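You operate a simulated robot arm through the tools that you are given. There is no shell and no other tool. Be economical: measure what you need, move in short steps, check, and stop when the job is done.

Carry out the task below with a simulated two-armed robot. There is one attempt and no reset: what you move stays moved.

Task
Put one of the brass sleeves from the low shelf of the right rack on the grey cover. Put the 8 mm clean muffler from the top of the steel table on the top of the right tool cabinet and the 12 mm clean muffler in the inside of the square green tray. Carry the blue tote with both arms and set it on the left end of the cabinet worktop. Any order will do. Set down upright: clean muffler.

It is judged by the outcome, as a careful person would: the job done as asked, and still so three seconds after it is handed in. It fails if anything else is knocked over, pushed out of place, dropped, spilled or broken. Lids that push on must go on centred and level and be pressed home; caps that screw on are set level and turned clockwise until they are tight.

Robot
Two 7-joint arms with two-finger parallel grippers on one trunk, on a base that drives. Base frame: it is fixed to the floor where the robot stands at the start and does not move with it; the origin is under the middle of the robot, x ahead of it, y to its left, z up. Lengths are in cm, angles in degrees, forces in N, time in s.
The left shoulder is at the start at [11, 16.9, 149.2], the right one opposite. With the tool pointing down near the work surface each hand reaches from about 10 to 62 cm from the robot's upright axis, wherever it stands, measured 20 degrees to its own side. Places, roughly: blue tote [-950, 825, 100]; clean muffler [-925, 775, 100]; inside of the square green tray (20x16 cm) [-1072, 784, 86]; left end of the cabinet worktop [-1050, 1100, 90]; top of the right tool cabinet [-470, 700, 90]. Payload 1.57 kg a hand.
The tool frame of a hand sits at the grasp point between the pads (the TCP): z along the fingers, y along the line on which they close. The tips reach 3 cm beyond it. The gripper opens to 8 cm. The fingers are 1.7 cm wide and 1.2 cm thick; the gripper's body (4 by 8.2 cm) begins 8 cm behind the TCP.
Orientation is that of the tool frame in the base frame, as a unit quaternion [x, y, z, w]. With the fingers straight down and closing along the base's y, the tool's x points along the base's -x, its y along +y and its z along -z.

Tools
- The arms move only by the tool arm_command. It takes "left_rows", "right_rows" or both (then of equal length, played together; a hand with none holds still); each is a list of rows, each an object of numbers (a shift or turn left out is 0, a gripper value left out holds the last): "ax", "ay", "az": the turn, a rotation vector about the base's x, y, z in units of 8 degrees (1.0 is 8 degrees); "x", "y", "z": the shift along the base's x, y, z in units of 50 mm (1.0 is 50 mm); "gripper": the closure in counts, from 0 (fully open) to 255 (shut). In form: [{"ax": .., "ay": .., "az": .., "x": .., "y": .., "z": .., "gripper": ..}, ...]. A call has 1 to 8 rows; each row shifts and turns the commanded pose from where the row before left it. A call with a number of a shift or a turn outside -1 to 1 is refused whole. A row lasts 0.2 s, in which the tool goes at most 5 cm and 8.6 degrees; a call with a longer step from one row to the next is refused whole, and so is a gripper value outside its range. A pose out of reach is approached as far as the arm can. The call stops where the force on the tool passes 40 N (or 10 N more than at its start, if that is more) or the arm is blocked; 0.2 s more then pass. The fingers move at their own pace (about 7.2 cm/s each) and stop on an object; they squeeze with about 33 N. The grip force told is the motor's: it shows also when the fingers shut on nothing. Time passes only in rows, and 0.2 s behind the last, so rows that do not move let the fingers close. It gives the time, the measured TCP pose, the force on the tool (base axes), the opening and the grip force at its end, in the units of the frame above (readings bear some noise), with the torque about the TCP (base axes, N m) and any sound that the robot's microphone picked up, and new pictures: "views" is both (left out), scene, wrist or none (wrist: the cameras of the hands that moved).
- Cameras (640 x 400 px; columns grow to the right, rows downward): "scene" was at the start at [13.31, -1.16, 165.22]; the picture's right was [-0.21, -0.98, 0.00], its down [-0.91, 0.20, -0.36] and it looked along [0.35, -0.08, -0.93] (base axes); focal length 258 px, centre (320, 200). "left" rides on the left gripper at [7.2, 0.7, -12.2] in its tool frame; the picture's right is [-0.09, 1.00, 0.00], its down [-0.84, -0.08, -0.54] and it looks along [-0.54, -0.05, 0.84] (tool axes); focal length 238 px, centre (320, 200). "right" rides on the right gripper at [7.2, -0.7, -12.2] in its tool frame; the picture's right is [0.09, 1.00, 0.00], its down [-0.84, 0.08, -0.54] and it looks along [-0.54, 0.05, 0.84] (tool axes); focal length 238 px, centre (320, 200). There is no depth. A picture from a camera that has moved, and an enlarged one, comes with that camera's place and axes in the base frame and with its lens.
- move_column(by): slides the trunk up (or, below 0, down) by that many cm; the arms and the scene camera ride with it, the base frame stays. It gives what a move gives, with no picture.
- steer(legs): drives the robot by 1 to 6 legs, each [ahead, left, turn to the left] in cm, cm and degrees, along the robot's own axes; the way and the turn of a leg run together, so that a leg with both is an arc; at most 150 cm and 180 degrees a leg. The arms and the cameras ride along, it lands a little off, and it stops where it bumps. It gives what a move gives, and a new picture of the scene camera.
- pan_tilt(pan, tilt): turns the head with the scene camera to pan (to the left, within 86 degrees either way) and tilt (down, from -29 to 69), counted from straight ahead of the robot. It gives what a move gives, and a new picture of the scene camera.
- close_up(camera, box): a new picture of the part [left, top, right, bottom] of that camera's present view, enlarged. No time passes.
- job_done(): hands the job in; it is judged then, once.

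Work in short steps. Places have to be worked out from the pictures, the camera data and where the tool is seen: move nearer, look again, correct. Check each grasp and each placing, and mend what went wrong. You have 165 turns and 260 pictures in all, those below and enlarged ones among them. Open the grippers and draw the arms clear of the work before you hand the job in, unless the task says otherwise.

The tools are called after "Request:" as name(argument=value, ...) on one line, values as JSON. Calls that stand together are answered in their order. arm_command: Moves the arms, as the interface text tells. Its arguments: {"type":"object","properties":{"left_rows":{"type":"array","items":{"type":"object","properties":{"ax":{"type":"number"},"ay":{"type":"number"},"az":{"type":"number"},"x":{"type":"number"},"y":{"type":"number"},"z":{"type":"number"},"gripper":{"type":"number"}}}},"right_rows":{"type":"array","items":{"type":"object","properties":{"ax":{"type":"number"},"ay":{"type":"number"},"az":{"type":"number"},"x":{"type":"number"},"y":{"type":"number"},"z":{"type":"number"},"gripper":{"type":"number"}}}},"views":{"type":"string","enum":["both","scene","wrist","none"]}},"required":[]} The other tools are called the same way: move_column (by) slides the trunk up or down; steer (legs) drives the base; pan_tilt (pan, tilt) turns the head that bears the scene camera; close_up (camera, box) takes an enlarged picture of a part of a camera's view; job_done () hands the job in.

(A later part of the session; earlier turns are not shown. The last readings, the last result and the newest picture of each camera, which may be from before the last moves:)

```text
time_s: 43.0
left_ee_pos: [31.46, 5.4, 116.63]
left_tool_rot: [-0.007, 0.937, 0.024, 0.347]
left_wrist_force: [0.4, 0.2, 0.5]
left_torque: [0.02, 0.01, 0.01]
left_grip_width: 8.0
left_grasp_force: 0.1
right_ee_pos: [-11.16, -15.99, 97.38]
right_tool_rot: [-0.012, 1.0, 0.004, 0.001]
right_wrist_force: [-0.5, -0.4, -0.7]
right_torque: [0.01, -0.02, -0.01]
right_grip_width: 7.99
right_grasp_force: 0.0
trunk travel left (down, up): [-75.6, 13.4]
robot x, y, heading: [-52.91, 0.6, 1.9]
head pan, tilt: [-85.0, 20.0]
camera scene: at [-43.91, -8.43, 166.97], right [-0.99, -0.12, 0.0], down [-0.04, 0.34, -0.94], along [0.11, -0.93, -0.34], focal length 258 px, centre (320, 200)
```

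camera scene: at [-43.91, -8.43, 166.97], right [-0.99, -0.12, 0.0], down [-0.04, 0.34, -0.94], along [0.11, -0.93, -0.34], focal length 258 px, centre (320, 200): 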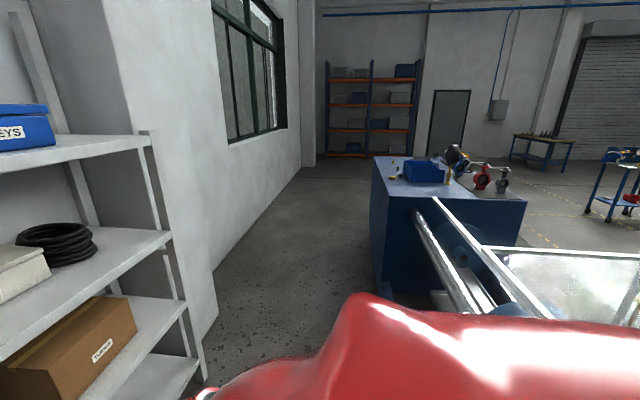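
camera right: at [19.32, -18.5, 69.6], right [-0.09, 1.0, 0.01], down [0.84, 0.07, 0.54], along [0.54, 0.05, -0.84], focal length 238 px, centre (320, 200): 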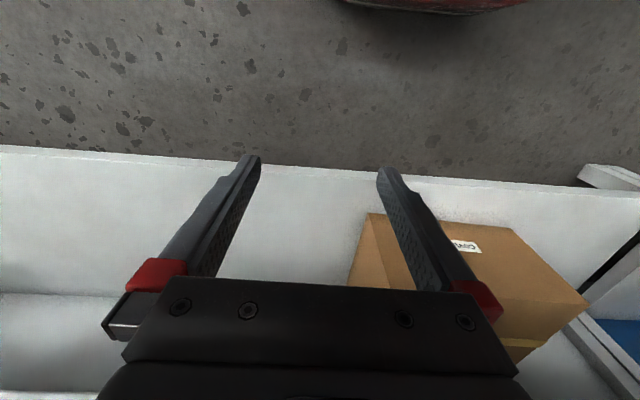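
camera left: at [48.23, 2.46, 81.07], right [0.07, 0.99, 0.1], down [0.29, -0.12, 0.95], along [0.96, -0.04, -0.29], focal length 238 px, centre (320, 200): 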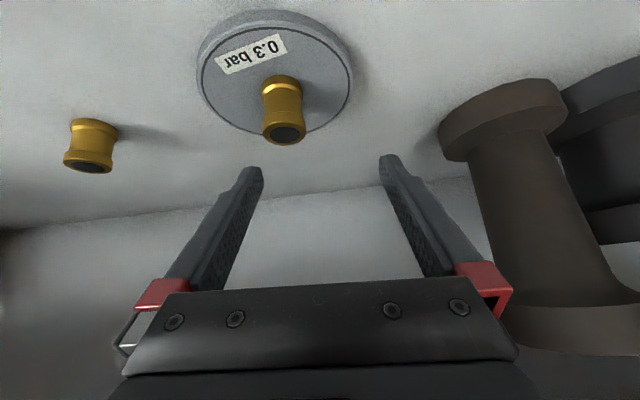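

We are in an aisle between racks and a lathe. A way out seems to be to the left past the lathe, between it and a steel table. First fold the left arm in, then shift left and look.

Request:
arm_command(left_rows=[{"ay": 1, "z": -0.6, "x": -0.9, "y": 0.3}, {"ay": 1, "z": -0.6, "x": -0.9, "y": 0.3}, {"ay": 1, "z": -0.6, "x": -0.9, "y": 0.3}, {"ay": 1, "z": -0.6, "x": -0.9, "y": 0.3}, {"ay": 1, "z": -0.6, "x": -0.9, "y": 0.3}, {"x": -0.9, "z": -0.4, "y": 0.3}, {"x": -0.9, "z": -0.4, "y": 0.3}], right_rows=[{}, {"x": -0.3}, {"x": -0.3}, {"x": -0.3}, {}, {}, {}], views="none")

Request:
steer(legs=[[0, 80, 0]])

Request:
pan_tilt(pan=85, tilt=30)

```text
refused: row 1 steps farther than a row can; nothing moved
```

```text
time_s: 44.9
left_ee_pos: [31.48, 23.66, 116.65]
left_tool_rot: [-0.025, 0.937, 0.029, 0.348]
left_wrist_force: [0.2, 1.4, 0.1]
left_torque: [-0.04, -0.02, 0.0]
left_grip_width: 8.03
left_grasp_force: 0.1
right_ee_pos: [-10.35, 0.71, 97.42]
right_tool_rot: [-0.029, 1.0, 0.005, 0.002]
right_wrist_force: [-0.1, 1.0, -0.4]
right_torque: [-0.01, 0.01, -0.03]
right_grip_width: 7.97
right_grasp_force: 0.1
trunk travel left (down, up): [-75.6, 13.4]
robot x, y, heading: [-52.81, 15.6, 4.0]
head pan, tilt: [-85.0, 20.0]
stopped in leg 1: the robot was blocked; the commanded pose is now the measured one
camera scene: at [-43.4, 7.33, 166.99], right [-0.99, -0.15, 0.0], down [-0.05, 0.34, -0.94], along [0.14, -0.93, -0.34], focal length 258 px, centre (320, 200)
```

scene: 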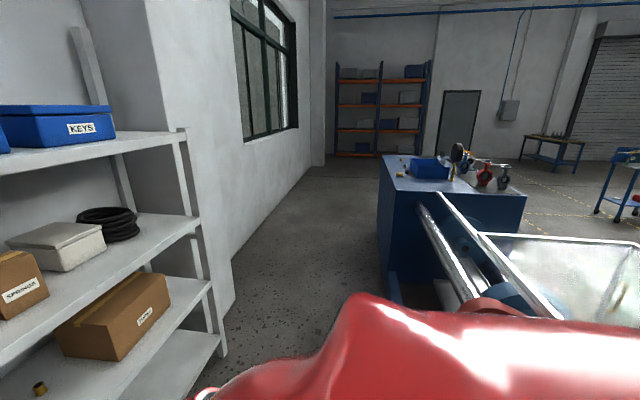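

```text
time_s: 47.5
left_ee_pos: [31.38, 23.45, 116.65]
left_tool_rot: [-0.024, 0.937, 0.031, 0.347]
left_wrist_force: [-0.9, 0.7, 0.2]
left_torque: [-0.01, -0.02, 0.0]
left_grip_width: 7.99
left_grasp_force: 0.1
right_ee_pos: [-10.27, 0.55, 97.47]
right_tool_rot: [-0.029, 1.0, 0.004, 0.002]
right_wrist_force: [-0.1, -0.7, 0.3]
right_torque: [-0.01, 0.01, 0.02]
right_grip_width: 8.0
right_grasp_force: 0.1
trunk travel left (down, up): [-75.6, 13.4]
robot x, y, heading: [-52.47, 15.87, 3.2]
head pan, tilt: [85.0, 30.0]
camera scene: at [-44.62, 25.35, 165.36], right [1.0, -0.02, 0.0], down [-0.01, -0.5, -0.87], along [0.02, 0.87, -0.5], focal length 258 px, centre (320, 200)
```

scene: 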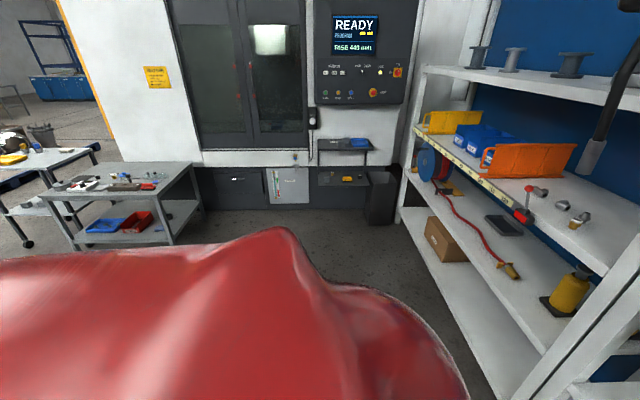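

Blocked by the lathe behind-left. I fold the left arm with smaller steps, then move away from the lathe and try again further ahead.

Request:
arm_command(left_rows=[{"ay": 1, "z": -0.4, "x": -0.8, "y": 0.3}, {"ay": 1, "z": -0.4, "x": -0.8, "y": 0.3}, {"ay": 1, "z": -0.4, "x": -0.8, "y": 0.3}, {"ay": 1, "z": -0.4, "x": -0.8, "y": 0.2}, {"ay": 1, "z": -0.4, "x": -0.8, "y": 0.2}, {"x": -0.8, "z": -0.4, "y": 0.2}, {"x": -0.8, "z": -0.4, "y": 0.2}], right_rows=[{}, {"x": -0.3}, {"x": -0.3}, {"x": -0.3}, {}, {}, {}], views="none")

Request:
steer(legs=[[25, 0, -3]])

Request:
pan_tilt(pan=86, tilt=60)

```text
time_s: 49.1
left_ee_pos: [10.51, 30.88, 105.69]
left_tool_rot: [-0.013, 0.999, 0.037, 0.005]
left_wrist_force: [0.2, -0.2, 0.4]
left_torque: [0.04, -0.02, 0.01]
left_grip_width: 8.0
left_grasp_force: 0.1
left hand out of reach, approached as far as the arm can: row 6, 7
right_ee_pos: [-10.49, 0.57, 97.38]
right_tool_rot: [-0.03, 1.0, 0.005, 0.002]
right_wrist_force: [-0.9, -0.8, -0.2]
right_torque: [0.0, 0.0, 0.01]
right_grip_width: 8.0
right_grasp_force: 0.1
right hand out of reach, approached as far as the arm can: row 2, 3, 4
trunk travel left (down, up): [-75.6, 13.4]
robot x, y, heading: [-53.04, 15.63, 3.9]
head pan, tilt: [85.0, 30.0]
```

```text
time_s: 50.9
left_ee_pos: [36.24, 28.45, 105.77]
left_tool_rot: [0.015, 0.999, 0.037, 0.005]
left_wrist_force: [-0.3, 0.4, 1.4]
left_torque: [0.01, 0.0, -0.05]
left_grip_width: 8.01
left_grasp_force: 0.2
right_ee_pos: [13.44, -0.7, 97.44]
right_tool_rot: [-0.002, 1.0, 0.004, 0.002]
right_wrist_force: [-0.6, -0.1, 0.4]
right_torque: [0.03, -0.02, 0.02]
right_grip_width: 8.01
right_grasp_force: 0.2
trunk travel left (down, up): [-75.6, 13.4]
robot x, y, heading: [-27.97, 16.85, 0.5]
head pan, tilt: [85.0, 30.0]
camera scene: at [-19.43, 25.87, 165.38], right [1.0, -0.08, 0.0], down [-0.04, -0.5, -0.87], along [0.07, 0.86, -0.5], focal length 258 px, centre (320, 200)
```

scene: 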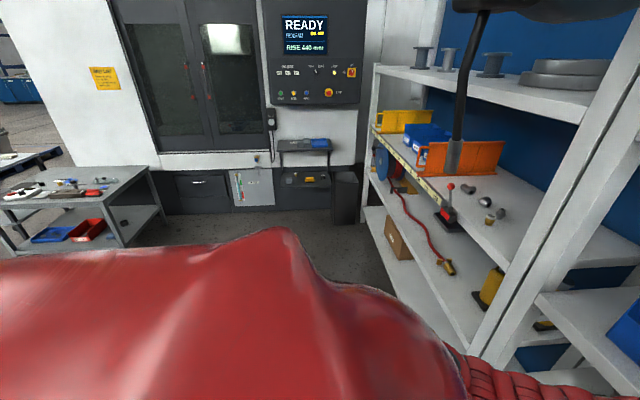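

```text
time_s: 51.8
left_ee_pos: [36.12, 28.4, 105.59]
left_tool_rot: [0.014, 0.999, 0.038, 0.006]
left_wrist_force: [-1.0, 0.0, -0.2]
left_torque: [-0.01, -0.01, 0.0]
left_grip_width: 8.01
left_grasp_force: 0.0
right_ee_pos: [13.48, -0.74, 97.38]
right_tool_rot: [-0.002, 1.0, 0.005, 0.001]
right_wrist_force: [-0.2, 0.2, -0.4]
right_torque: [0.0, 0.03, -0.03]
right_grip_width: 7.97
right_grasp_force: 0.0
trunk travel left (down, up): [-75.6, 13.4]
robot x, y, heading: [-28.12, 16.44, 0.6]
head pan, tilt: [85.9, 60.0]
camera scene: at [-19.68, 23.58, 161.16], right [1.0, -0.06, 0.0], down [-0.05, -0.86, -0.5], along [0.03, 0.5, -0.87], focal length 258 px, centre (320, 200)
```

scene: 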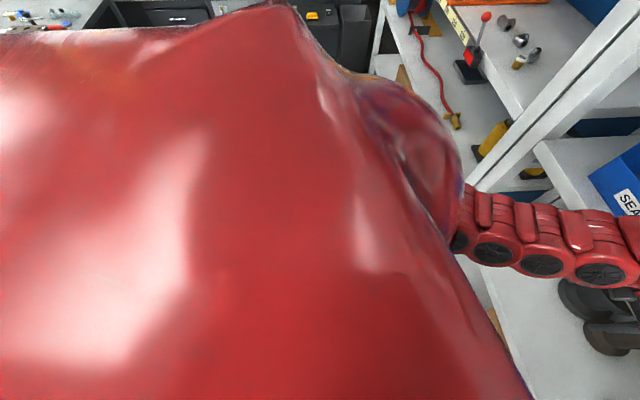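

I turn left in place to face along the aisle, with the head looking ahead.

Request:
steer(legs=[[-4, 0, 0], [0, 0, 88]])

Request:
pan_tilt(pan=30, tilt=35)

```text
time_s: 56.5
left_ee_pos: [-42.88, 81.0, 105.63]
left_tool_rot: [-0.692, 0.721, 0.03, -0.023]
left_wrist_force: [0.4, 0.2, -0.4]
left_torque: [0.01, -0.02, 0.03]
left_grip_width: 8.01
left_grasp_force: 0.1
right_ee_pos: [-13.77, 57.77, 97.27]
right_tool_rot: [-0.704, 0.71, 0.005, -0.002]
right_wrist_force: [0.1, -0.2, -0.2]
right_torque: [0.01, 0.0, -0.02]
right_grip_width: 8.0
right_grasp_force: 0.0
trunk travel left (down, up): [-75.6, 13.4]
robot x, y, heading: [-31.84, 16.74, 89.9]
head pan, tilt: [85.9, 60.0]
camera scene: at [-38.71, 25.26, 161.15], right [0.07, 1.0, 0.0], down [0.86, -0.06, -0.5], along [-0.5, 0.04, -0.87], focal length 258 px, centre (320, 200)
```

scene: 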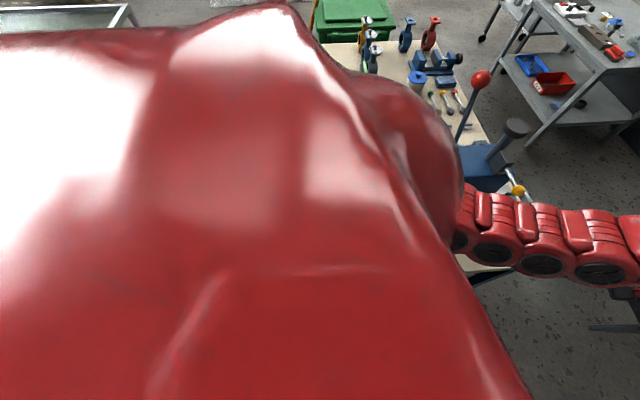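

```text
time_s: 57.8
left_ee_pos: [-42.8, 80.95, 105.64]
left_tool_rot: [-0.692, 0.721, 0.03, -0.024]
left_wrist_force: [-0.4, 0.3, 0.2]
left_torque: [-0.04, 0.01, -0.02]
left_grip_width: 8.0
left_grasp_force: 0.1
right_ee_pos: [-13.97, 57.71, 97.39]
right_tool_rot: [-0.703, 0.711, 0.004, -0.002]
right_wrist_force: [-0.3, -0.2, 0.0]
right_torque: [0.02, -0.01, 0.02]
right_grip_width: 8.02
right_grasp_force: 0.0
trunk travel left (down, up): [-75.6, 13.4]
robot x, y, heading: [-31.75, 16.76, 90.2]
head pan, tilt: [30.0, 35.0]
camera scene: at [-36.46, 32.42, 164.58], right [0.87, 0.5, 0.0], down [0.29, -0.5, -0.82], along [-0.41, 0.71, -0.57], focal length 258 px, centre (320, 200)
```

scene: 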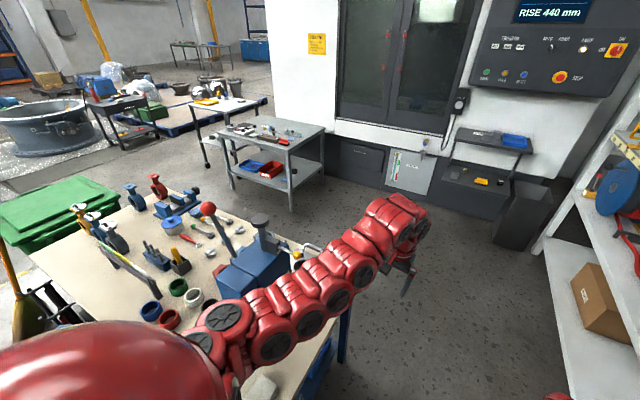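

A bench with an arbor press was behind us; its corner ≈ (-57, 95). Table front edge at y≈205. I shift right a bit, drive forward to y≈150, then turn to face -x through the gap.

Request:
steer(legs=[[0, -12, 0], [130, 0, 0]])

Request:
pan_tilt(pan=70, tilt=35)

```text
time_s: 65.0
left_ee_pos: [-28.27, 207.59, 105.72]
left_tool_rot: [-0.685, 0.728, 0.031, -0.022]
left_wrist_force: [-1.4, 0.3, 0.3]
left_torque: [-0.04, -0.03, 0.0]
left_grip_width: 8.01
left_grasp_force: 0.0
right_ee_pos: [0.06, 183.91, 97.27]
right_tool_rot: [-0.696, 0.718, 0.005, -0.002]
right_wrist_force: [-0.4, -1.1, 0.2]
right_torque: [0.02, -0.03, -0.02]
right_grip_width: 8.0
right_grasp_force: 0.1
trunk travel left (down, up): [-75.6, 13.4]
robot x, y, heading: [-18.78, 143.13, 88.9]
head pan, tilt: [30.0, 35.0]
camera scene: at [-22.95, 158.92, 164.58], right [0.88, 0.48, 0.0], down [0.28, -0.5, -0.82], along [-0.4, 0.72, -0.57], focal length 258 px, centre (320, 200)
```

scene: 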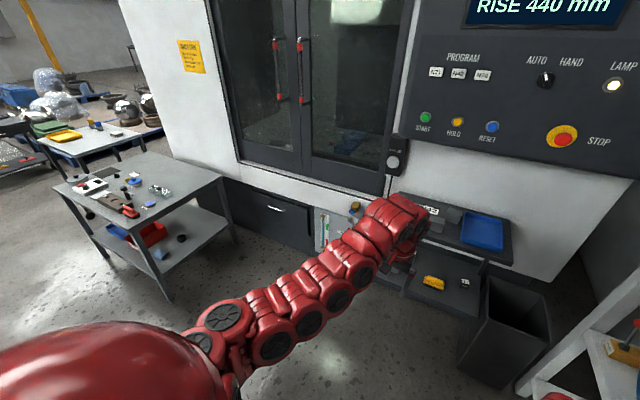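

```text
time_s: 66.0
left_ee_pos: [-28.34, 207.61, 105.6]
left_tool_rot: [-0.685, 0.728, 0.03, -0.022]
left_wrist_force: [0.9, -0.7, 0.3]
left_torque: [0.0, -0.03, 0.01]
left_grip_width: 7.99
left_grasp_force: 0.0
right_ee_pos: [0.17, 183.82, 97.28]
right_tool_rot: [-0.697, 0.717, 0.005, -0.002]
right_wrist_force: [-0.1, -0.4, -0.2]
right_torque: [-0.01, 0.0, 0.02]
right_grip_width: 7.99
right_grasp_force: 0.2
trunk travel left (down, up): [-75.6, 13.4]
robot x, y, heading: [-18.86, 143.0, 88.8]
head pan, tilt: [70.0, 35.0]
camera scene: at [-26.91, 154.4, 164.58], right [0.36, 0.93, 0.0], down [0.53, -0.21, -0.82], along [-0.76, 0.3, -0.57], focal length 258 px, centre (320, 200)
```

scene: 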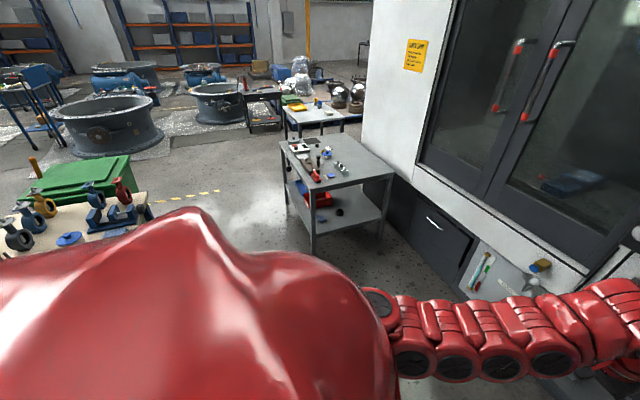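

Facing -x there's open floor at y≈140. I turn left 90° and drive ahead, then look.

Request:
steer(legs=[[0, 0, 91], [130, 0, 0]])

Request:
pan_tilt(pan=-35, tilt=20)

```text
time_s: 76.5
left_ee_pos: [-213.58, 130.21, 105.71]
left_tool_rot: [0.999, -0.013, -0.005, 0.038]
left_wrist_force: [-0.5, -0.2, -0.1]
left_torque: [-0.01, -0.03, 0.05]
left_grip_width: 8.02
left_grasp_force: 0.0
right_ee_pos: [-190.91, 159.54, 97.3]
right_tool_rot: [1.0, 0.002, -0.002, 0.004]
right_wrist_force: [0.3, 0.2, 0.3]
right_torque: [0.02, 0.02, -0.02]
right_grip_width: 8.01
right_grasp_force: 0.1
trunk travel left (down, up): [-75.6, 13.4]
robot x, y, heading: [-149.74, 141.85, -179.4]
head pan, tilt: [70.0, 35.0]
camera scene: at [-160.58, 133.62, 164.58], right [-0.94, 0.33, 0.0], down [0.19, 0.54, -0.82], along [-0.27, -0.77, -0.57], focal length 258 px, centre (320, 200)
```

scene: 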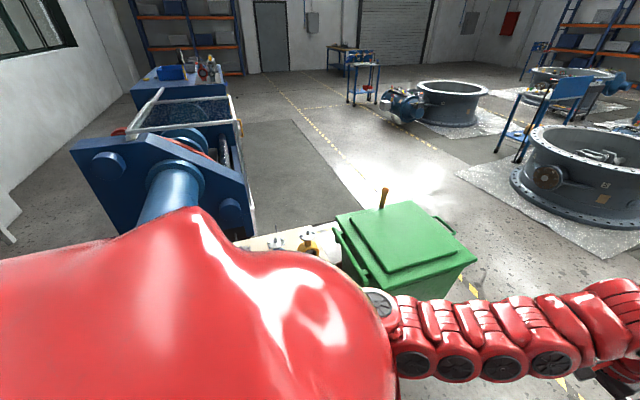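

```text
time_s: 78.3
left_ee_pos: [-213.66, 130.16, 105.58]
left_tool_rot: [0.999, -0.013, -0.005, 0.037]
left_wrist_force: [0.7, -0.4, -0.5]
left_torque: [0.01, 0.0, -0.01]
left_grip_width: 8.03
left_grasp_force: 0.1
right_ee_pos: [-190.82, 159.49, 97.29]
right_tool_rot: [1.0, 0.003, -0.002, 0.005]
right_wrist_force: [0.4, 0.0, -0.1]
right_torque: [-0.02, -0.01, 0.01]
right_grip_width: 7.98
right_grasp_force: 0.0
trunk travel left (down, up): [-75.6, 13.4]
robot x, y, heading: [-149.14, 142.08, -179.2]
head pan, tilt: [-35.0, 20.0]
camera scene: at [-165.41, 147.16, 166.97], right [0.56, 0.83, 0.0], down [0.28, -0.19, -0.94], along [-0.78, 0.53, -0.34], focal length 258 px, centre (320, 200)
```

scene: 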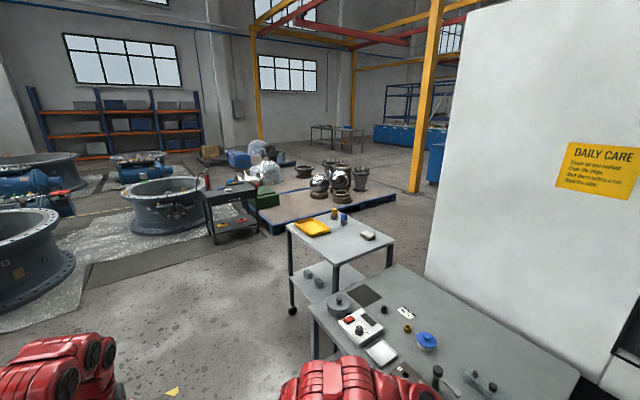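

Corridor identified: between the cart/machine (x≥-327) and pallet (x≤-455). I drive to x≈-390, turn to face +y, and go ahead 150 before checking.

Request:
steer(legs=[[120, 0, 0], [120, 0, 0], [0, 0, -90], [130, 0, 0]])

Request:
pan_tilt(pan=10, tilt=20)

```text
time_s: 99.8
left_ee_pos: [-405.81, 327.87, 105.67]
left_tool_rot: [-0.704, 0.709, 0.029, -0.024]
left_wrist_force: [0.2, -0.2, 0.0]
left_torque: [0.03, 0.0, 0.03]
left_grip_width: 8.0
left_grasp_force: 0.1
right_ee_pos: [-376.08, 305.66, 97.39]
right_tool_rot: [0.716, -0.698, -0.004, 0.002]
right_wrist_force: [0.0, 0.3, -0.2]
right_torque: [0.03, 0.03, -0.01]
right_grip_width: 8.02
right_grasp_force: 0.0
trunk travel left (down, up): [-75.6, 13.4]
robot x, y, heading: [-392.84, 263.99, 92.1]
head pan, tilt: [-35.0, 20.0]
camera scene: at [-388.15, 279.85, 166.97], right [0.84, -0.55, 0.0], down [-0.19, -0.29, -0.94], along [0.51, 0.79, -0.34], focal length 258 px, centre (320, 200)
```

scene: 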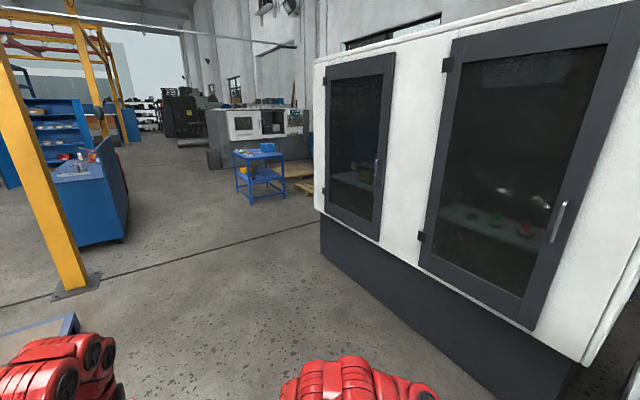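

```text
time_s: 100.9
left_ee_pos: [-405.74, 327.92, 105.67]
left_tool_rot: [-0.704, 0.71, 0.029, -0.023]
left_wrist_force: [1.2, 0.6, -0.2]
left_torque: [0.03, -0.01, 0.0]
left_grip_width: 7.98
left_grasp_force: 0.1
right_ee_pos: [-376.09, 305.65, 97.42]
right_tool_rot: [0.715, -0.699, -0.004, 0.003]
right_wrist_force: [0.3, 0.2, 0.3]
right_torque: [-0.02, -0.03, -0.01]
right_grip_width: 7.96
right_grasp_force: 0.2
trunk travel left (down, up): [-75.6, 13.4]
robot x, y, heading: [-392.82, 264.14, 92.0]
head pan, tilt: [10.0, 20.0]
camera scene: at [-395.15, 281.19, 166.97], right [0.98, 0.21, 0.0], down [0.07, -0.34, -0.94], along [-0.19, 0.92, -0.34], focal length 258 px, centre (320, 200)
```

scene: 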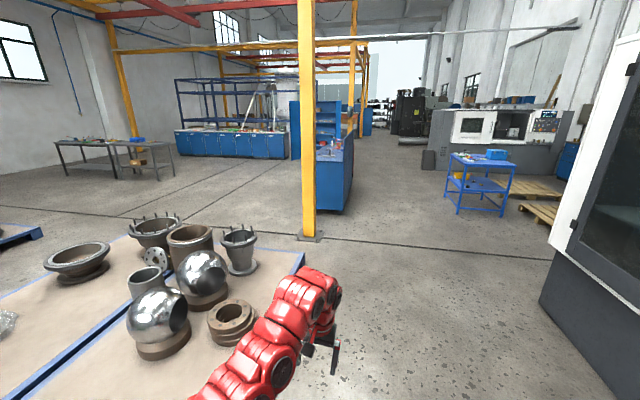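

The yellow column stands at (-472, 584); I'll pass between it and the cabinet (near end y≈690). The steel table with the blue tote is seen far left.

Request:
steer(legs=[[125, -10, -2], [125, 0, 0], [121, 0, 0]])

Request:
pan_tilt(pan=75, tilt=35)

```text
time_s: 118.9
left_ee_pos: [-393.5, 701.29, 105.75]
left_tool_rot: [-0.686, 0.726, 0.03, -0.023]
left_wrist_force: [0.3, 1.1, 0.2]
left_torque: [0.0, 0.0, 0.03]
left_grip_width: 7.98
left_grasp_force: 0.0
right_ee_pos: [-365.17, 677.72, 97.43]
right_tool_rot: [-0.699, 0.715, 0.005, -0.002]
right_wrist_force: [0.3, -0.2, -0.9]
right_torque: [-0.03, 0.0, 0.01]
right_grip_width: 7.99
right_grasp_force: 0.1
trunk travel left (down, up): [-75.6, 13.4]
robot x, y, heading: [-383.61, 636.73, 89.1]
head pan, tilt: [10.0, 20.0]
camera scene: at [-385.07, 654.14, 166.97], right [0.99, 0.16, 0.0], down [0.05, -0.34, -0.94], along [-0.15, 0.93, -0.34], focal length 258 px, centre (320, 200)
```

scene: 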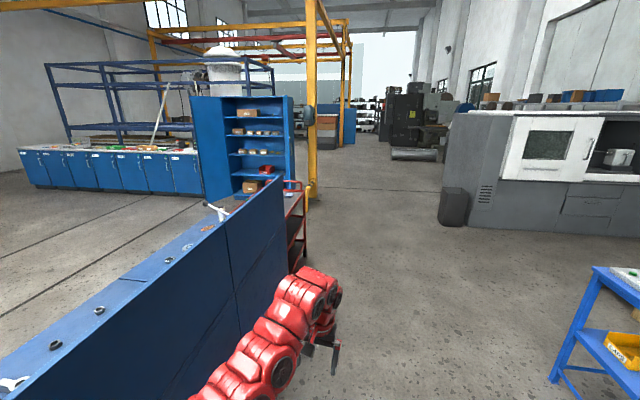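

```text
time_s: 120.3
left_ee_pos: [-393.5, 701.29, 105.66]
left_tool_rot: [-0.686, 0.726, 0.03, -0.023]
left_wrist_force: [0.8, -0.1, -0.3]
left_torque: [0.01, 0.0, -0.01]
left_grip_width: 8.0
left_grasp_force: 0.1
right_ee_pos: [-364.93, 677.83, 97.24]
right_tool_rot: [-0.699, 0.715, 0.004, -0.002]
right_wrist_force: [-0.3, -0.1, 0.5]
right_torque: [-0.01, 0.0, 0.01]
right_grip_width: 8.01
right_grasp_force: 0.1
trunk travel left (down, up): [-75.6, 13.4]
robot x, y, heading: [-383.43, 637.08, 89.3]
head pan, tilt: [75.0, 35.0]
camera scene: at [-392.05, 647.35, 164.58], right [0.27, 0.96, 0.0], down [0.55, -0.16, -0.82], along [-0.79, 0.22, -0.57], focal length 258 px, centre (320, 200)
```

scene: 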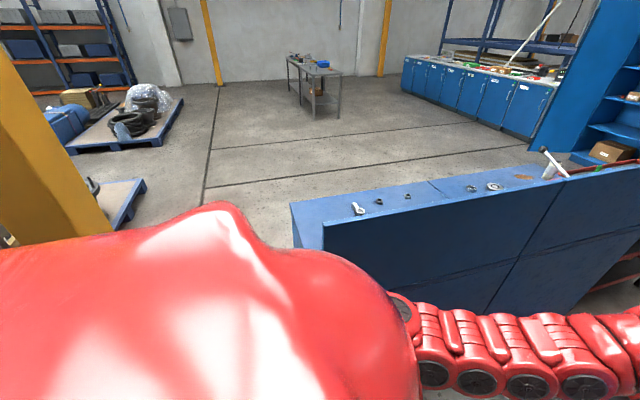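

Cabinet top near corner ≈ (-476, 668), column at y≈584. I turn left, centre at y≈626, and drive through toward the steel table.

Request:
steer(legs=[[0, 0, 91], [0, 11, 0], [145, 0, 0], [145, 0, 0], [110, 0, 0]])

Request:
pan_tilt(pan=-40, tilt=25)

```text
time_s: 122.8
left_ee_pos: [-433.31, 677.34, 105.73]
left_tool_rot: [0.9, -0.435, -0.012, 0.023]
left_wrist_force: [9.7, 1.8, 2.0]
left_torque: [-0.08, 0.18, 0.14]
left_grip_width: 7.24
left_grasp_force: 0.0
right_ee_pos: [-398.24, 679.19, 97.36]
right_tool_rot: [0.915, -0.403, -0.004, 0.004]
right_wrist_force: [0.1, -0.9, 0.0]
right_torque: [-0.02, 0.0, -0.02]
right_grip_width: 8.0
right_grasp_force: 0.0
trunk travel left (down, up): [-75.6, 13.4]
robot x, y, heading: [-383.56, 636.73, 133.0]
head pan, tilt: [75.0, 35.0]
stopped in leg 1: the force on the tool passed its limit at 80 N (the readings are from after the stop); the commanded pose is now the measured one
camera scene: at [-396.62, 638.67, 164.62], right [-0.47, 0.88, 0.0], down [0.51, 0.27, -0.82], along [-0.72, -0.38, -0.57], focal length 258 px, centre (320, 200)
```

scene: 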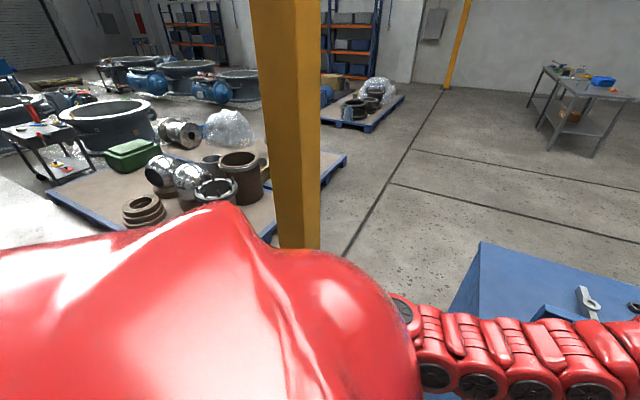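

```text
time_s: 124.7
left_ee_pos: [-433.4, 677.37, 105.66]
left_tool_rot: [0.9, -0.434, -0.014, 0.024]
left_wrist_force: [16.5, -0.4, -3.7]
left_torque: [0.05, 0.04, 0.46]
left_grip_width: 6.87
left_grasp_force: 0.0
right_ee_pos: [-398.16, 679.3, 97.38]
right_tool_rot: [0.915, -0.403, -0.005, 0.004]
right_wrist_force: [0.4, -0.4, -0.3]
right_torque: [0.02, 0.02, -0.02]
right_grip_width: 7.99
right_grasp_force: 0.1
trunk travel left (down, up): [-75.6, 13.4]
robot x, y, heading: [-383.42, 637.07, 132.9]
head pan, tilt: [-40.0, 25.0]
camera scene: at [-389.29, 652.0, 166.17], right [1.0, 0.05, 0.0], down [0.02, -0.42, -0.91], along [-0.05, 0.9, -0.42], focal length 258 px, centre (320, 200)
```

scene: 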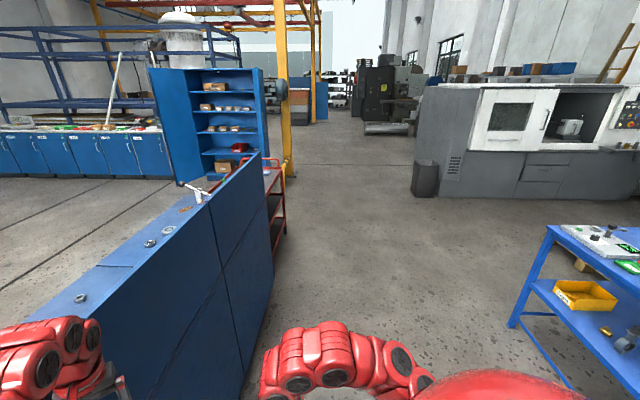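

The left hand touched the cabinet's side: its face is at x≈-437 and its top is higher than thought (z≈105–115). I turn back, reverse clear, then turn in open space and pass through along y≈626.

Request:
steer(legs=[[0, 0, -44], [-62, -14, 0]])

Request:
steer(legs=[[0, 0, 91]])

Request:
pan_tilt(pan=-20, tilt=30)

```text
time_s: 130.4
left_ee_pos: [-378.79, 637.05, 105.68]
left_tool_rot: [-0.671, 0.741, 0.021, -0.017]
left_wrist_force: [0.0, 0.5, -0.6]
left_torque: [0.01, -0.01, 0.02]
left_grip_width: 8.01
left_grasp_force: 0.0
right_ee_pos: [-352.05, 613.78, 97.35]
right_tool_rot: [-0.697, 0.717, 0.006, -0.003]
right_wrist_force: [0.7, 0.1, 0.3]
right_torque: [0.01, 0.03, -0.01]
right_grip_width: 8.0
right_grasp_force: 0.1
trunk travel left (down, up): [-75.6, 13.4]
robot x, y, heading: [-370.89, 573.07, 88.9]
head pan, tilt: [-40.0, 25.0]
camera scene: at [-364.87, 588.13, 166.16], right [0.75, -0.66, 0.0], down [-0.28, -0.32, -0.91], along [0.6, 0.68, -0.42], focal length 258 px, centre (320, 200)
```

scene: 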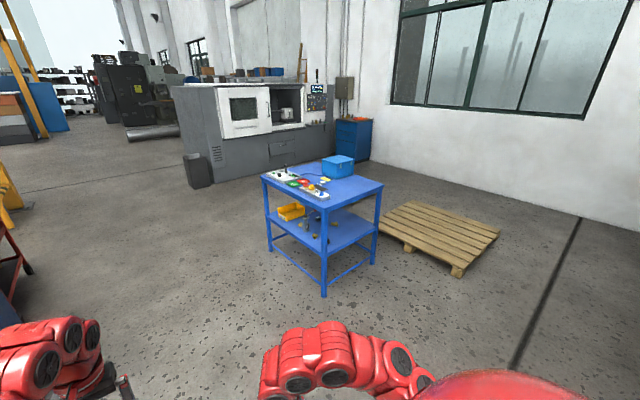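

```text
time_s: 134.7
left_ee_pos: [-434.46, 562.56, 105.68]
left_tool_rot: [0.999, -0.028, -0.003, 0.026]
left_wrist_force: [-0.5, -0.9, -0.1]
left_torque: [0.0, 0.0, -0.01]
left_grip_width: 7.98
left_grasp_force: 0.0
right_ee_pos: [-412.42, 590.16, 97.38]
right_tool_rot: [1.0, 0.006, -0.002, 0.005]
right_wrist_force: [-0.1, -0.2, -0.2]
right_torque: [-0.01, 0.0, 0.0]
right_grip_width: 8.02
right_grasp_force: 0.1
trunk travel left (down, up): [-75.6, 13.4]
robot x, y, heading: [-371.07, 573.24, -178.7]
head pan, tilt: [-40.0, 25.0]
camera scene: at [-386.31, 578.75, 166.16], right [0.63, 0.78, 0.0], down [0.33, -0.26, -0.91], along [-0.71, 0.57, -0.42], focal length 258 px, centre (320, 200)
```

scene: 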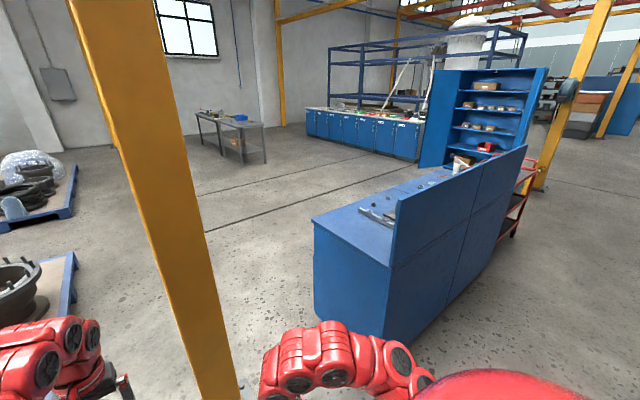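

```text
time_s: 135.5
left_ee_pos: [-434.37, 562.61, 105.64]
left_tool_rot: [0.999, -0.028, -0.003, 0.026]
left_wrist_force: [0.0, 0.1, 0.4]
left_torque: [-0.01, 0.0, 0.0]
left_grip_width: 8.0
left_grasp_force: 0.0
right_ee_pos: [-412.39, 590.18, 97.49]
right_tool_rot: [1.0, 0.006, -0.002, 0.005]
right_wrist_force: [-0.7, 0.0, -0.1]
right_torque: [0.01, -0.01, -0.02]
right_grip_width: 8.0
right_grasp_force: 0.1
trunk travel left (down, up): [-75.6, 13.4]
robot x, y, heading: [-370.93, 573.13, -179.0]
head pan, tilt: [-20.0, 30.0]
camera scene: at [-387.69, 575.91, 165.36], right [0.32, 0.95, 0.0], down [0.47, -0.16, -0.87], along [-0.82, 0.28, -0.5], focal length 258 px, centre (320, 200)
```

scene: 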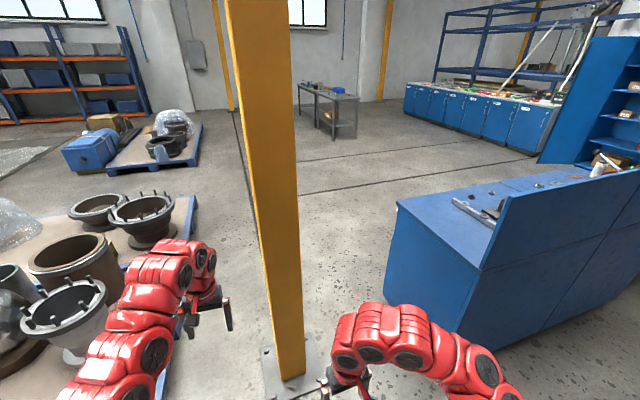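

Now the geometry is clear: cabinet top (z≈90) spans x -493…-439 from y≈662, with a backboard on the +x side; column plate ends y≈604. I strafe to y≈637 and creep through.

Request:
steer(legs=[[0, -63, -1]])

Request:
pan_tilt(pan=0, tilt=55)

```text
time_s: 139.1
left_ee_pos: [-435.7, 625.84, 105.53]
left_tool_rot: [0.999, -0.034, -0.003, 0.026]
left_wrist_force: [0.6, -0.6, 0.3]
left_torque: [-0.01, 0.01, 0.02]
left_grip_width: 8.02
left_grasp_force: 0.1
right_ee_pos: [-413.31, 653.23, 97.35]
right_tool_rot: [1.0, 0.002, -0.001, 0.005]
right_wrist_force: [0.8, -0.8, 0.3]
right_torque: [-0.01, -0.02, 0.0]
right_grip_width: 7.99
right_grasp_force: 0.0
trunk travel left (down, up): [-75.6, 13.4]
robot x, y, heading: [-371.7, 635.65, -179.2]
head pan, tilt: [-20.0, 30.0]
camera scene: at [-388.7, 638.6, 165.36], right [0.33, 0.94, 0.0], down [0.47, -0.17, -0.87], along [-0.82, 0.29, -0.5], focal length 258 px, centre (320, 200)
```

scene: 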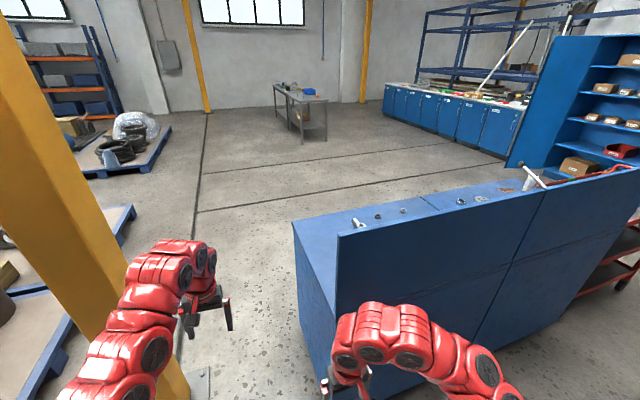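

```text
time_s: 139.9
left_ee_pos: [-435.66, 625.79, 105.59]
left_tool_rot: [0.999, -0.033, -0.002, 0.026]
left_wrist_force: [0.9, -0.1, -0.5]
left_torque: [-0.03, 0.0, -0.02]
left_grip_width: 8.01
left_grasp_force: 0.1
right_ee_pos: [-413.36, 653.11, 97.46]
right_tool_rot: [1.0, 0.001, -0.001, 0.005]
right_wrist_force: [0.4, -0.2, -0.8]
right_torque: [0.0, 0.0, -0.02]
right_grip_width: 8.0
right_grasp_force: 0.0
trunk travel left (down, up): [-75.6, 13.4]
robot x, y, heading: [-372.1, 635.7, -179.4]
head pan, tilt: [0.0, 55.0]
camera scene: at [-387.37, 635.51, 161.76], right [-0.01, 1.0, 0.0], down [0.82, 0.01, -0.57], along [-0.57, -0.01, -0.82], focal length 258 px, centre (320, 200)
```

scene: 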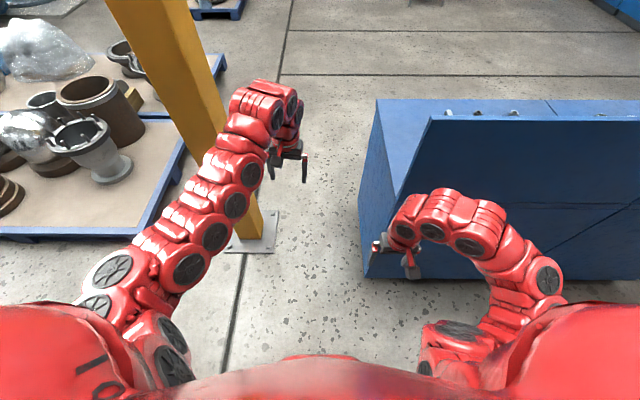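

The gap between column plate (y≈604) and cabinet (y≈662) is about 58 cm; tight but likely passable. I raise the trunk so elbows clear the backboard, and creep forward centred at y≈633.

Request:
move_column(by=13)

Request:
steer(legs=[[45, 2, -0.7]])

```text
time_s: 141.5
left_ee_pos: [-435.58, 625.88, 118.66]
left_tool_rot: [0.999, -0.033, -0.003, 0.026]
left_wrist_force: [-1.0, 0.8, 0.3]
left_torque: [0.0, 0.01, 0.01]
left_grip_width: 8.0
left_grasp_force: 0.1
right_ee_pos: [-413.35, 653.15, 110.42]
right_tool_rot: [1.0, 0.001, -0.002, 0.005]
right_wrist_force: [0.4, 0.2, 0.2]
right_torque: [-0.01, 0.01, -0.04]
right_grip_width: 8.01
right_grasp_force: 0.0
trunk travel left (down, up): [-88.6, 0.4]
robot x, y, heading: [-372.37, 635.63, -179.5]
head pan, tilt: [0.0, 55.0]
```

```text
time_s: 144.3
left_ee_pos: [-479.56, 624.82, 119.62]
left_tool_rot: [0.999, -0.042, -0.01, 0.025]
left_wrist_force: [-0.2, 0.2, -1.0]
left_torque: [0.02, -0.02, 0.03]
left_grip_width: 8.01
left_grasp_force: 0.1
right_ee_pos: [-456.87, 651.79, 111.05]
right_tool_rot: [1.0, -0.009, -0.008, 0.003]
right_wrist_force: [-0.6, 0.4, -0.6]
right_torque: [-0.01, -0.01, 0.02]
right_grip_width: 8.0
right_grasp_force: 0.0
trunk travel left (down, up): [-88.6, 0.4]
robot x, y, heading: [-417.49, 633.48, 179.4]
head pan, tilt: [0.0, 55.0]
camera scene: at [-430.36, 633.43, 175.04], right [0.01, 1.0, 0.0], down [0.81, -0.01, -0.59], along [-0.59, 0.01, -0.81], focal length 258 px, centre (320, 200)
```

scene: 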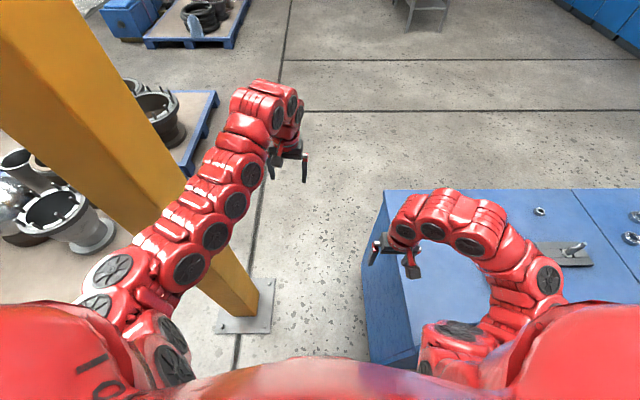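

Still free. Continue slowly.

Request:
steer(legs=[[20, 0, 0]])

```text
time_s: 145.8
left_ee_pos: [-489.09, 633.82, 119.66]
left_tool_rot: [0.992, -0.127, -0.011, 0.019]
left_wrist_force: [-0.1, 0.9, 0.8]
left_torque: [-0.03, 0.0, -0.02]
left_grip_width: 8.01
left_grasp_force: 0.1
right_ee_pos: [-462.5, 657.56, 112.01]
right_tool_rot: [0.995, -0.099, -0.013, -0.017]
right_wrist_force: [0.4, 0.1, -0.7]
right_torque: [-0.01, -0.01, -0.04]
right_grip_width: 8.01
right_grasp_force: 0.0
trunk travel left (down, up): [-88.6, 0.4]
robot x, y, heading: [-425.79, 633.58, 169.7]
head pan, tilt: [0.0, 55.0]
stopped in leg 1: the robot was blocked; the commanded pose is now the measured one
camera scene: at [-439.38, 633.31, 175.41], right [0.18, 0.98, 0.01], down [0.8, -0.13, -0.58], along [-0.57, 0.11, -0.81], focal length 258 px, centre (320, 200)
```

scene: 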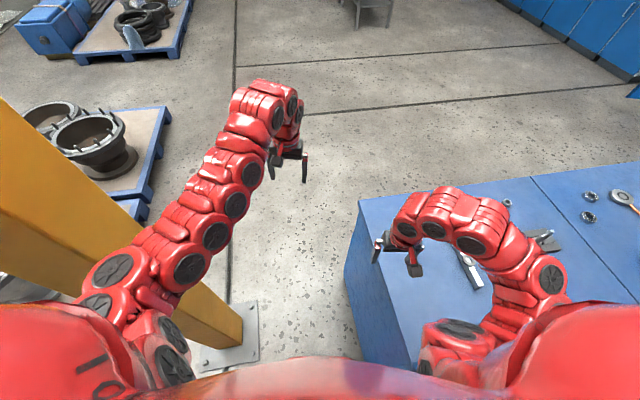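

Blocked on the right side (robot yawed right). I look with the right and left wrist cameras, which see the floor and base front.

Request:
close_up(camera="right", box=[0, 0, 640, 400])

Request:
close_up(camera="left", box=[0, 0, 640, 400])

```text
1.00 times, centred on (320, 200) of right (not enlarged: the box is as wide or as high as the picture)
camera zoom: at [-455.0, 656.49, 124.07], right [-0.11, -0.99, -0.03], down [-0.82, 0.07, 0.56], along [-0.56, 0.09, -0.83], focal length 238 px, centre (320, 200)
```

zoom: 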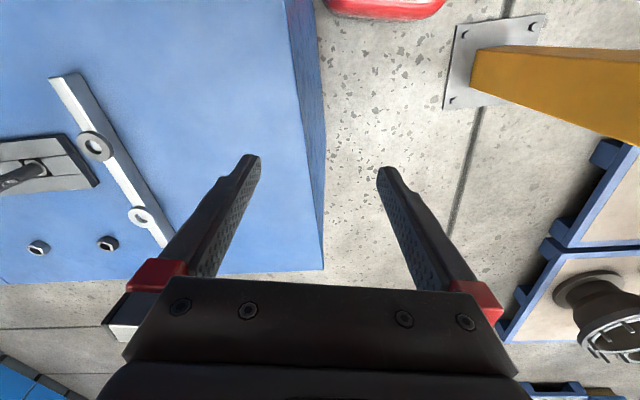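

```text
1.00 times, centred on (320, 200) of left (not enlarged: the box is as wide or as high as the picture)
camera zoom: at [-482.07, 631.71, 131.93], right [-0.34, -0.94, 0.04], down [-0.78, 0.3, 0.55], along [-0.53, 0.15, -0.83], focal length 238 px, centre (320, 200)
```

zoom: 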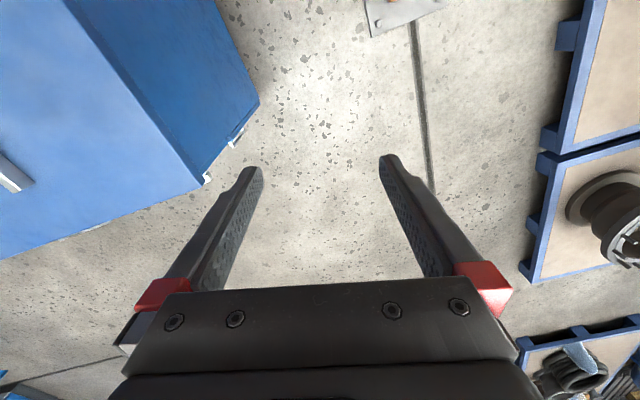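

The right arm shows deflection: its elbow is pushing on the cabinet's backboard, not the base. I back off, straighten, and stretch the right arm forward so its elbow comes in.

Request:
steer(legs=[[-15, 0, 0], [-18, 0, 10]])

Request:
arm_command(right_rows=[{"x": -0.9, "z": 0.2}, {"x": -0.9, "z": 0.2}, {"x": -0.9, "z": 0.2}, {"x": -0.9, "z": 0.2}, {"x": -0.9, "z": 0.2}, {"x": -0.5, "z": 0.2, "y": -0.4}], views="scene")

```text
time_s: 147.2
left_ee_pos: [-480.67, 623.79, 118.94]
left_tool_rot: [1.0, -0.022, -0.003, 0.02]
left_wrist_force: [-0.4, 0.3, -0.7]
left_torque: [-0.03, -0.01, -0.01]
left_grip_width: 8.02
left_grasp_force: 0.1
right_ee_pos: [-459.72, 652.72, 111.73]
right_tool_rot: [1.0, 0.005, -0.015, -0.022]
right_wrist_force: [0.2, -0.4, -0.2]
right_torque: [-0.01, -0.02, 0.03]
right_grip_width: 7.99
right_grasp_force: 0.0
trunk travel left (down, up): [-88.6, 0.4]
robot x, y, heading: [-417.82, 636.54, -178.3]
head pan, tilt: [0.0, 55.0]
stopped in leg 1: the robot was blocked; the commanded pose is now the measured one
camera scene: at [-432.54, 633.62, 175.13], right [-0.03, 1.0, 0.02], down [0.82, 0.03, -0.58], along [-0.58, -0.01, -0.82], focal length 258 px, centre (320, 200)
```

scene: 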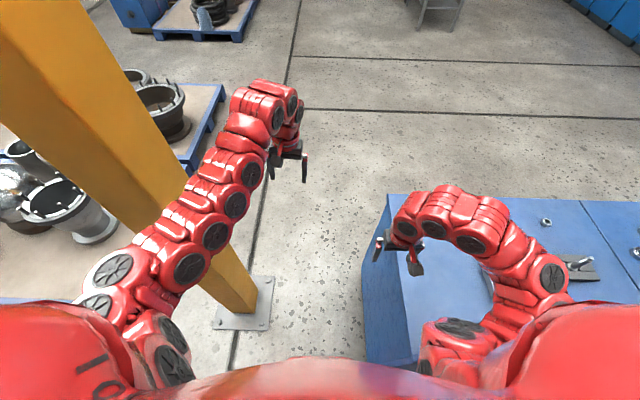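

```text
time_s: 148.6
left_ee_pos: [-480.89, 623.87, 118.99]
left_tool_rot: [1.0, -0.024, -0.002, 0.02]
left_wrist_force: [-1.4, 0.3, -0.3]
left_torque: [0.04, -0.04, -0.01]
left_grip_width: 8.0
left_grasp_force: 0.1
right_ee_pos: [-459.8, 652.79, 111.6]
right_tool_rot: [1.0, 0.005, -0.011, -0.019]
right_wrist_force: [0.2, -0.5, -0.2]
right_torque: [0.04, -0.01, 0.01]
right_grip_width: 8.01
right_grasp_force: 0.1
right hand out of reach, approached as far as the arm can: row 1, 2, 3, 4, 5, 6
trunk travel left (down, up): [-88.6, 0.4]
robot x, y, heading: [-417.98, 636.7, -178.7]
head pan, tilt: [0.0, 55.0]
camera scene: at [-432.72, 633.66, 175.25], right [-0.03, 1.0, 0.02], down [0.82, 0.03, -0.57], along [-0.57, 0.0, -0.82], focal length 258 px, centre (320, 200)
```

scene: 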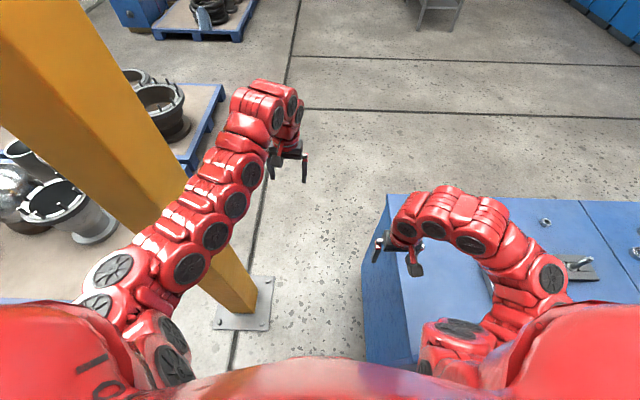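

The right arm seems hung on the backboard. Try lifting the right hand straight up and inward.

Request:
arm_command(right_rows=[{"z": 0.4}, {"z": 0.4}, {"z": 0.4}, {"z": 0.4}], views="wrist")

```text
time_s: 149.6
left_ee_pos: [-480.98, 624.0, 119.01]
left_tool_rot: [1.0, -0.024, -0.002, 0.019]
left_wrist_force: [-0.4, -0.1, 0.1]
left_torque: [0.03, -0.03, 0.02]
left_grip_width: 7.98
left_grasp_force: 0.2
right_ee_pos: [-459.71, 652.73, 111.6]
right_tool_rot: [1.0, 0.005, -0.011, -0.019]
right_wrist_force: [-0.3, -0.4, 0.2]
right_torque: [0.01, -0.03, 0.01]
right_grip_width: 8.0
right_grasp_force: 0.0
right hand out of reach, approached as far as the arm can: row 1, 2, 3, 4
trunk travel left (down, up): [-88.6, 0.4]
robot x, y, heading: [-417.51, 636.75, -178.1]
head pan, tilt: [0.0, 55.0]
camera right: at [-452.24, 653.19, 123.78], right [0.1, -0.99, -0.04], down [-0.82, -0.11, 0.56], along [-0.56, -0.02, -0.83], focal length 238 px, centre (320, 200)
```

right: 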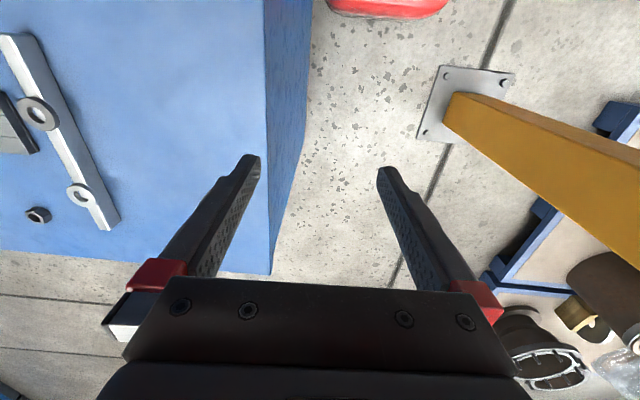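

The right arm sits at a joint limit. Try forward and slightly down.

Request:
arm_command(right_rows=[{"x": -0.3, "z": -0.4}, {"x": -0.5, "z": -0.4}, {"x": -0.8}, {"x": -0.8}], views="scene")

```text
time_s: 150.7
left_ee_pos: [-482.11, 628.46, 120.32]
left_tool_rot: [0.999, -0.047, -0.017, 0.019]
left_wrist_force: [0.2, 1.9, -1.5]
left_torque: [-0.12, -0.07, -0.04]
left_grip_width: 8.02
left_grasp_force: 0.1
right_ee_pos: [-469.47, 664.4, 109.05]
right_tool_rot: [0.995, -0.094, 0.004, -0.038]
right_wrist_force: [1.5, -0.9, -0.6]
right_torque: [0.05, 0.05, -0.01]
right_grip_width: 8.01
right_grasp_force: 0.2
trunk travel left (down, up): [-88.6, 0.4]
robot x, y, heading: [-419.7, 636.34, 178.7]
head pan, tilt: [0.0, 55.0]
stopped in row 4 (right hand): the arm was blocked; the commanded pose is now the measured one
camera scene: at [-424.89, 647.14, 177.57], right [0.02, 1.0, -0.06], down [0.78, -0.06, -0.62], along [-0.62, -0.03, -0.78], focal length 258 px, centre (320, 200)
```

scene: 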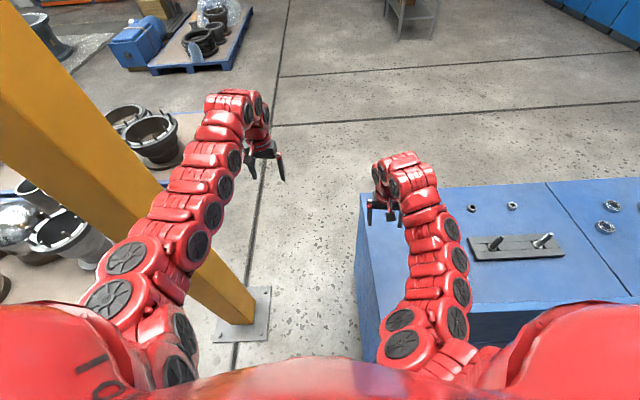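

The robot leans, since the right elbow presses on the backboard corner. I try reversing out now that the arm is straightened.

Request:
steer(legs=[[-10, 0, 0]])

```text
time_s: 151.4
left_ee_pos: [-490.04, 615.99, 112.52]
left_tool_rot: [0.999, -0.026, 0.009, -0.021]
left_wrist_force: [-1.7, 3.2, 0.2]
left_torque: [-0.31, -0.08, -0.01]
left_grip_width: 7.98
left_grasp_force: 0.0
right_ee_pos: [-478.35, 653.49, 104.5]
right_tool_rot: [0.994, -0.074, 0.036, -0.073]
right_wrist_force: [0.1, 1.9, -0.4]
right_torque: [-0.21, 0.04, 0.0]
right_grip_width: 8.0
right_grasp_force: 0.1
trunk travel left (down, up): [-88.6, 0.4]
robot x, y, heading: [-421.58, 635.2, -178.5]
head pan, tilt: [0.0, 55.0]
stopped in leg 1: the robot was blocked; the commanded pose is now the measured one
camera scene: at [-436.77, 635.25, 174.67], right [-0.03, 1.0, 0.0], down [0.82, 0.02, -0.57], along [-0.57, -0.02, -0.82], focal length 258 px, centre (320, 200)
```

scene: 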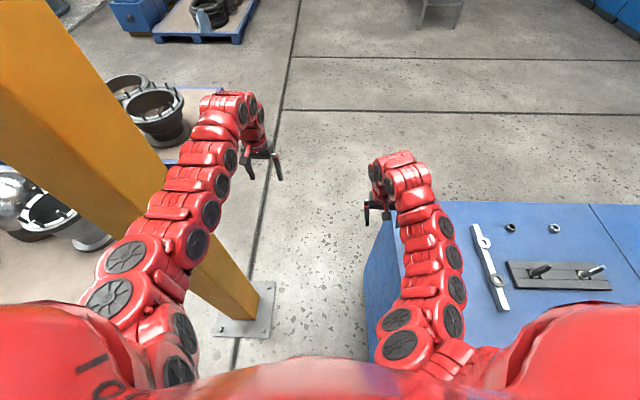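

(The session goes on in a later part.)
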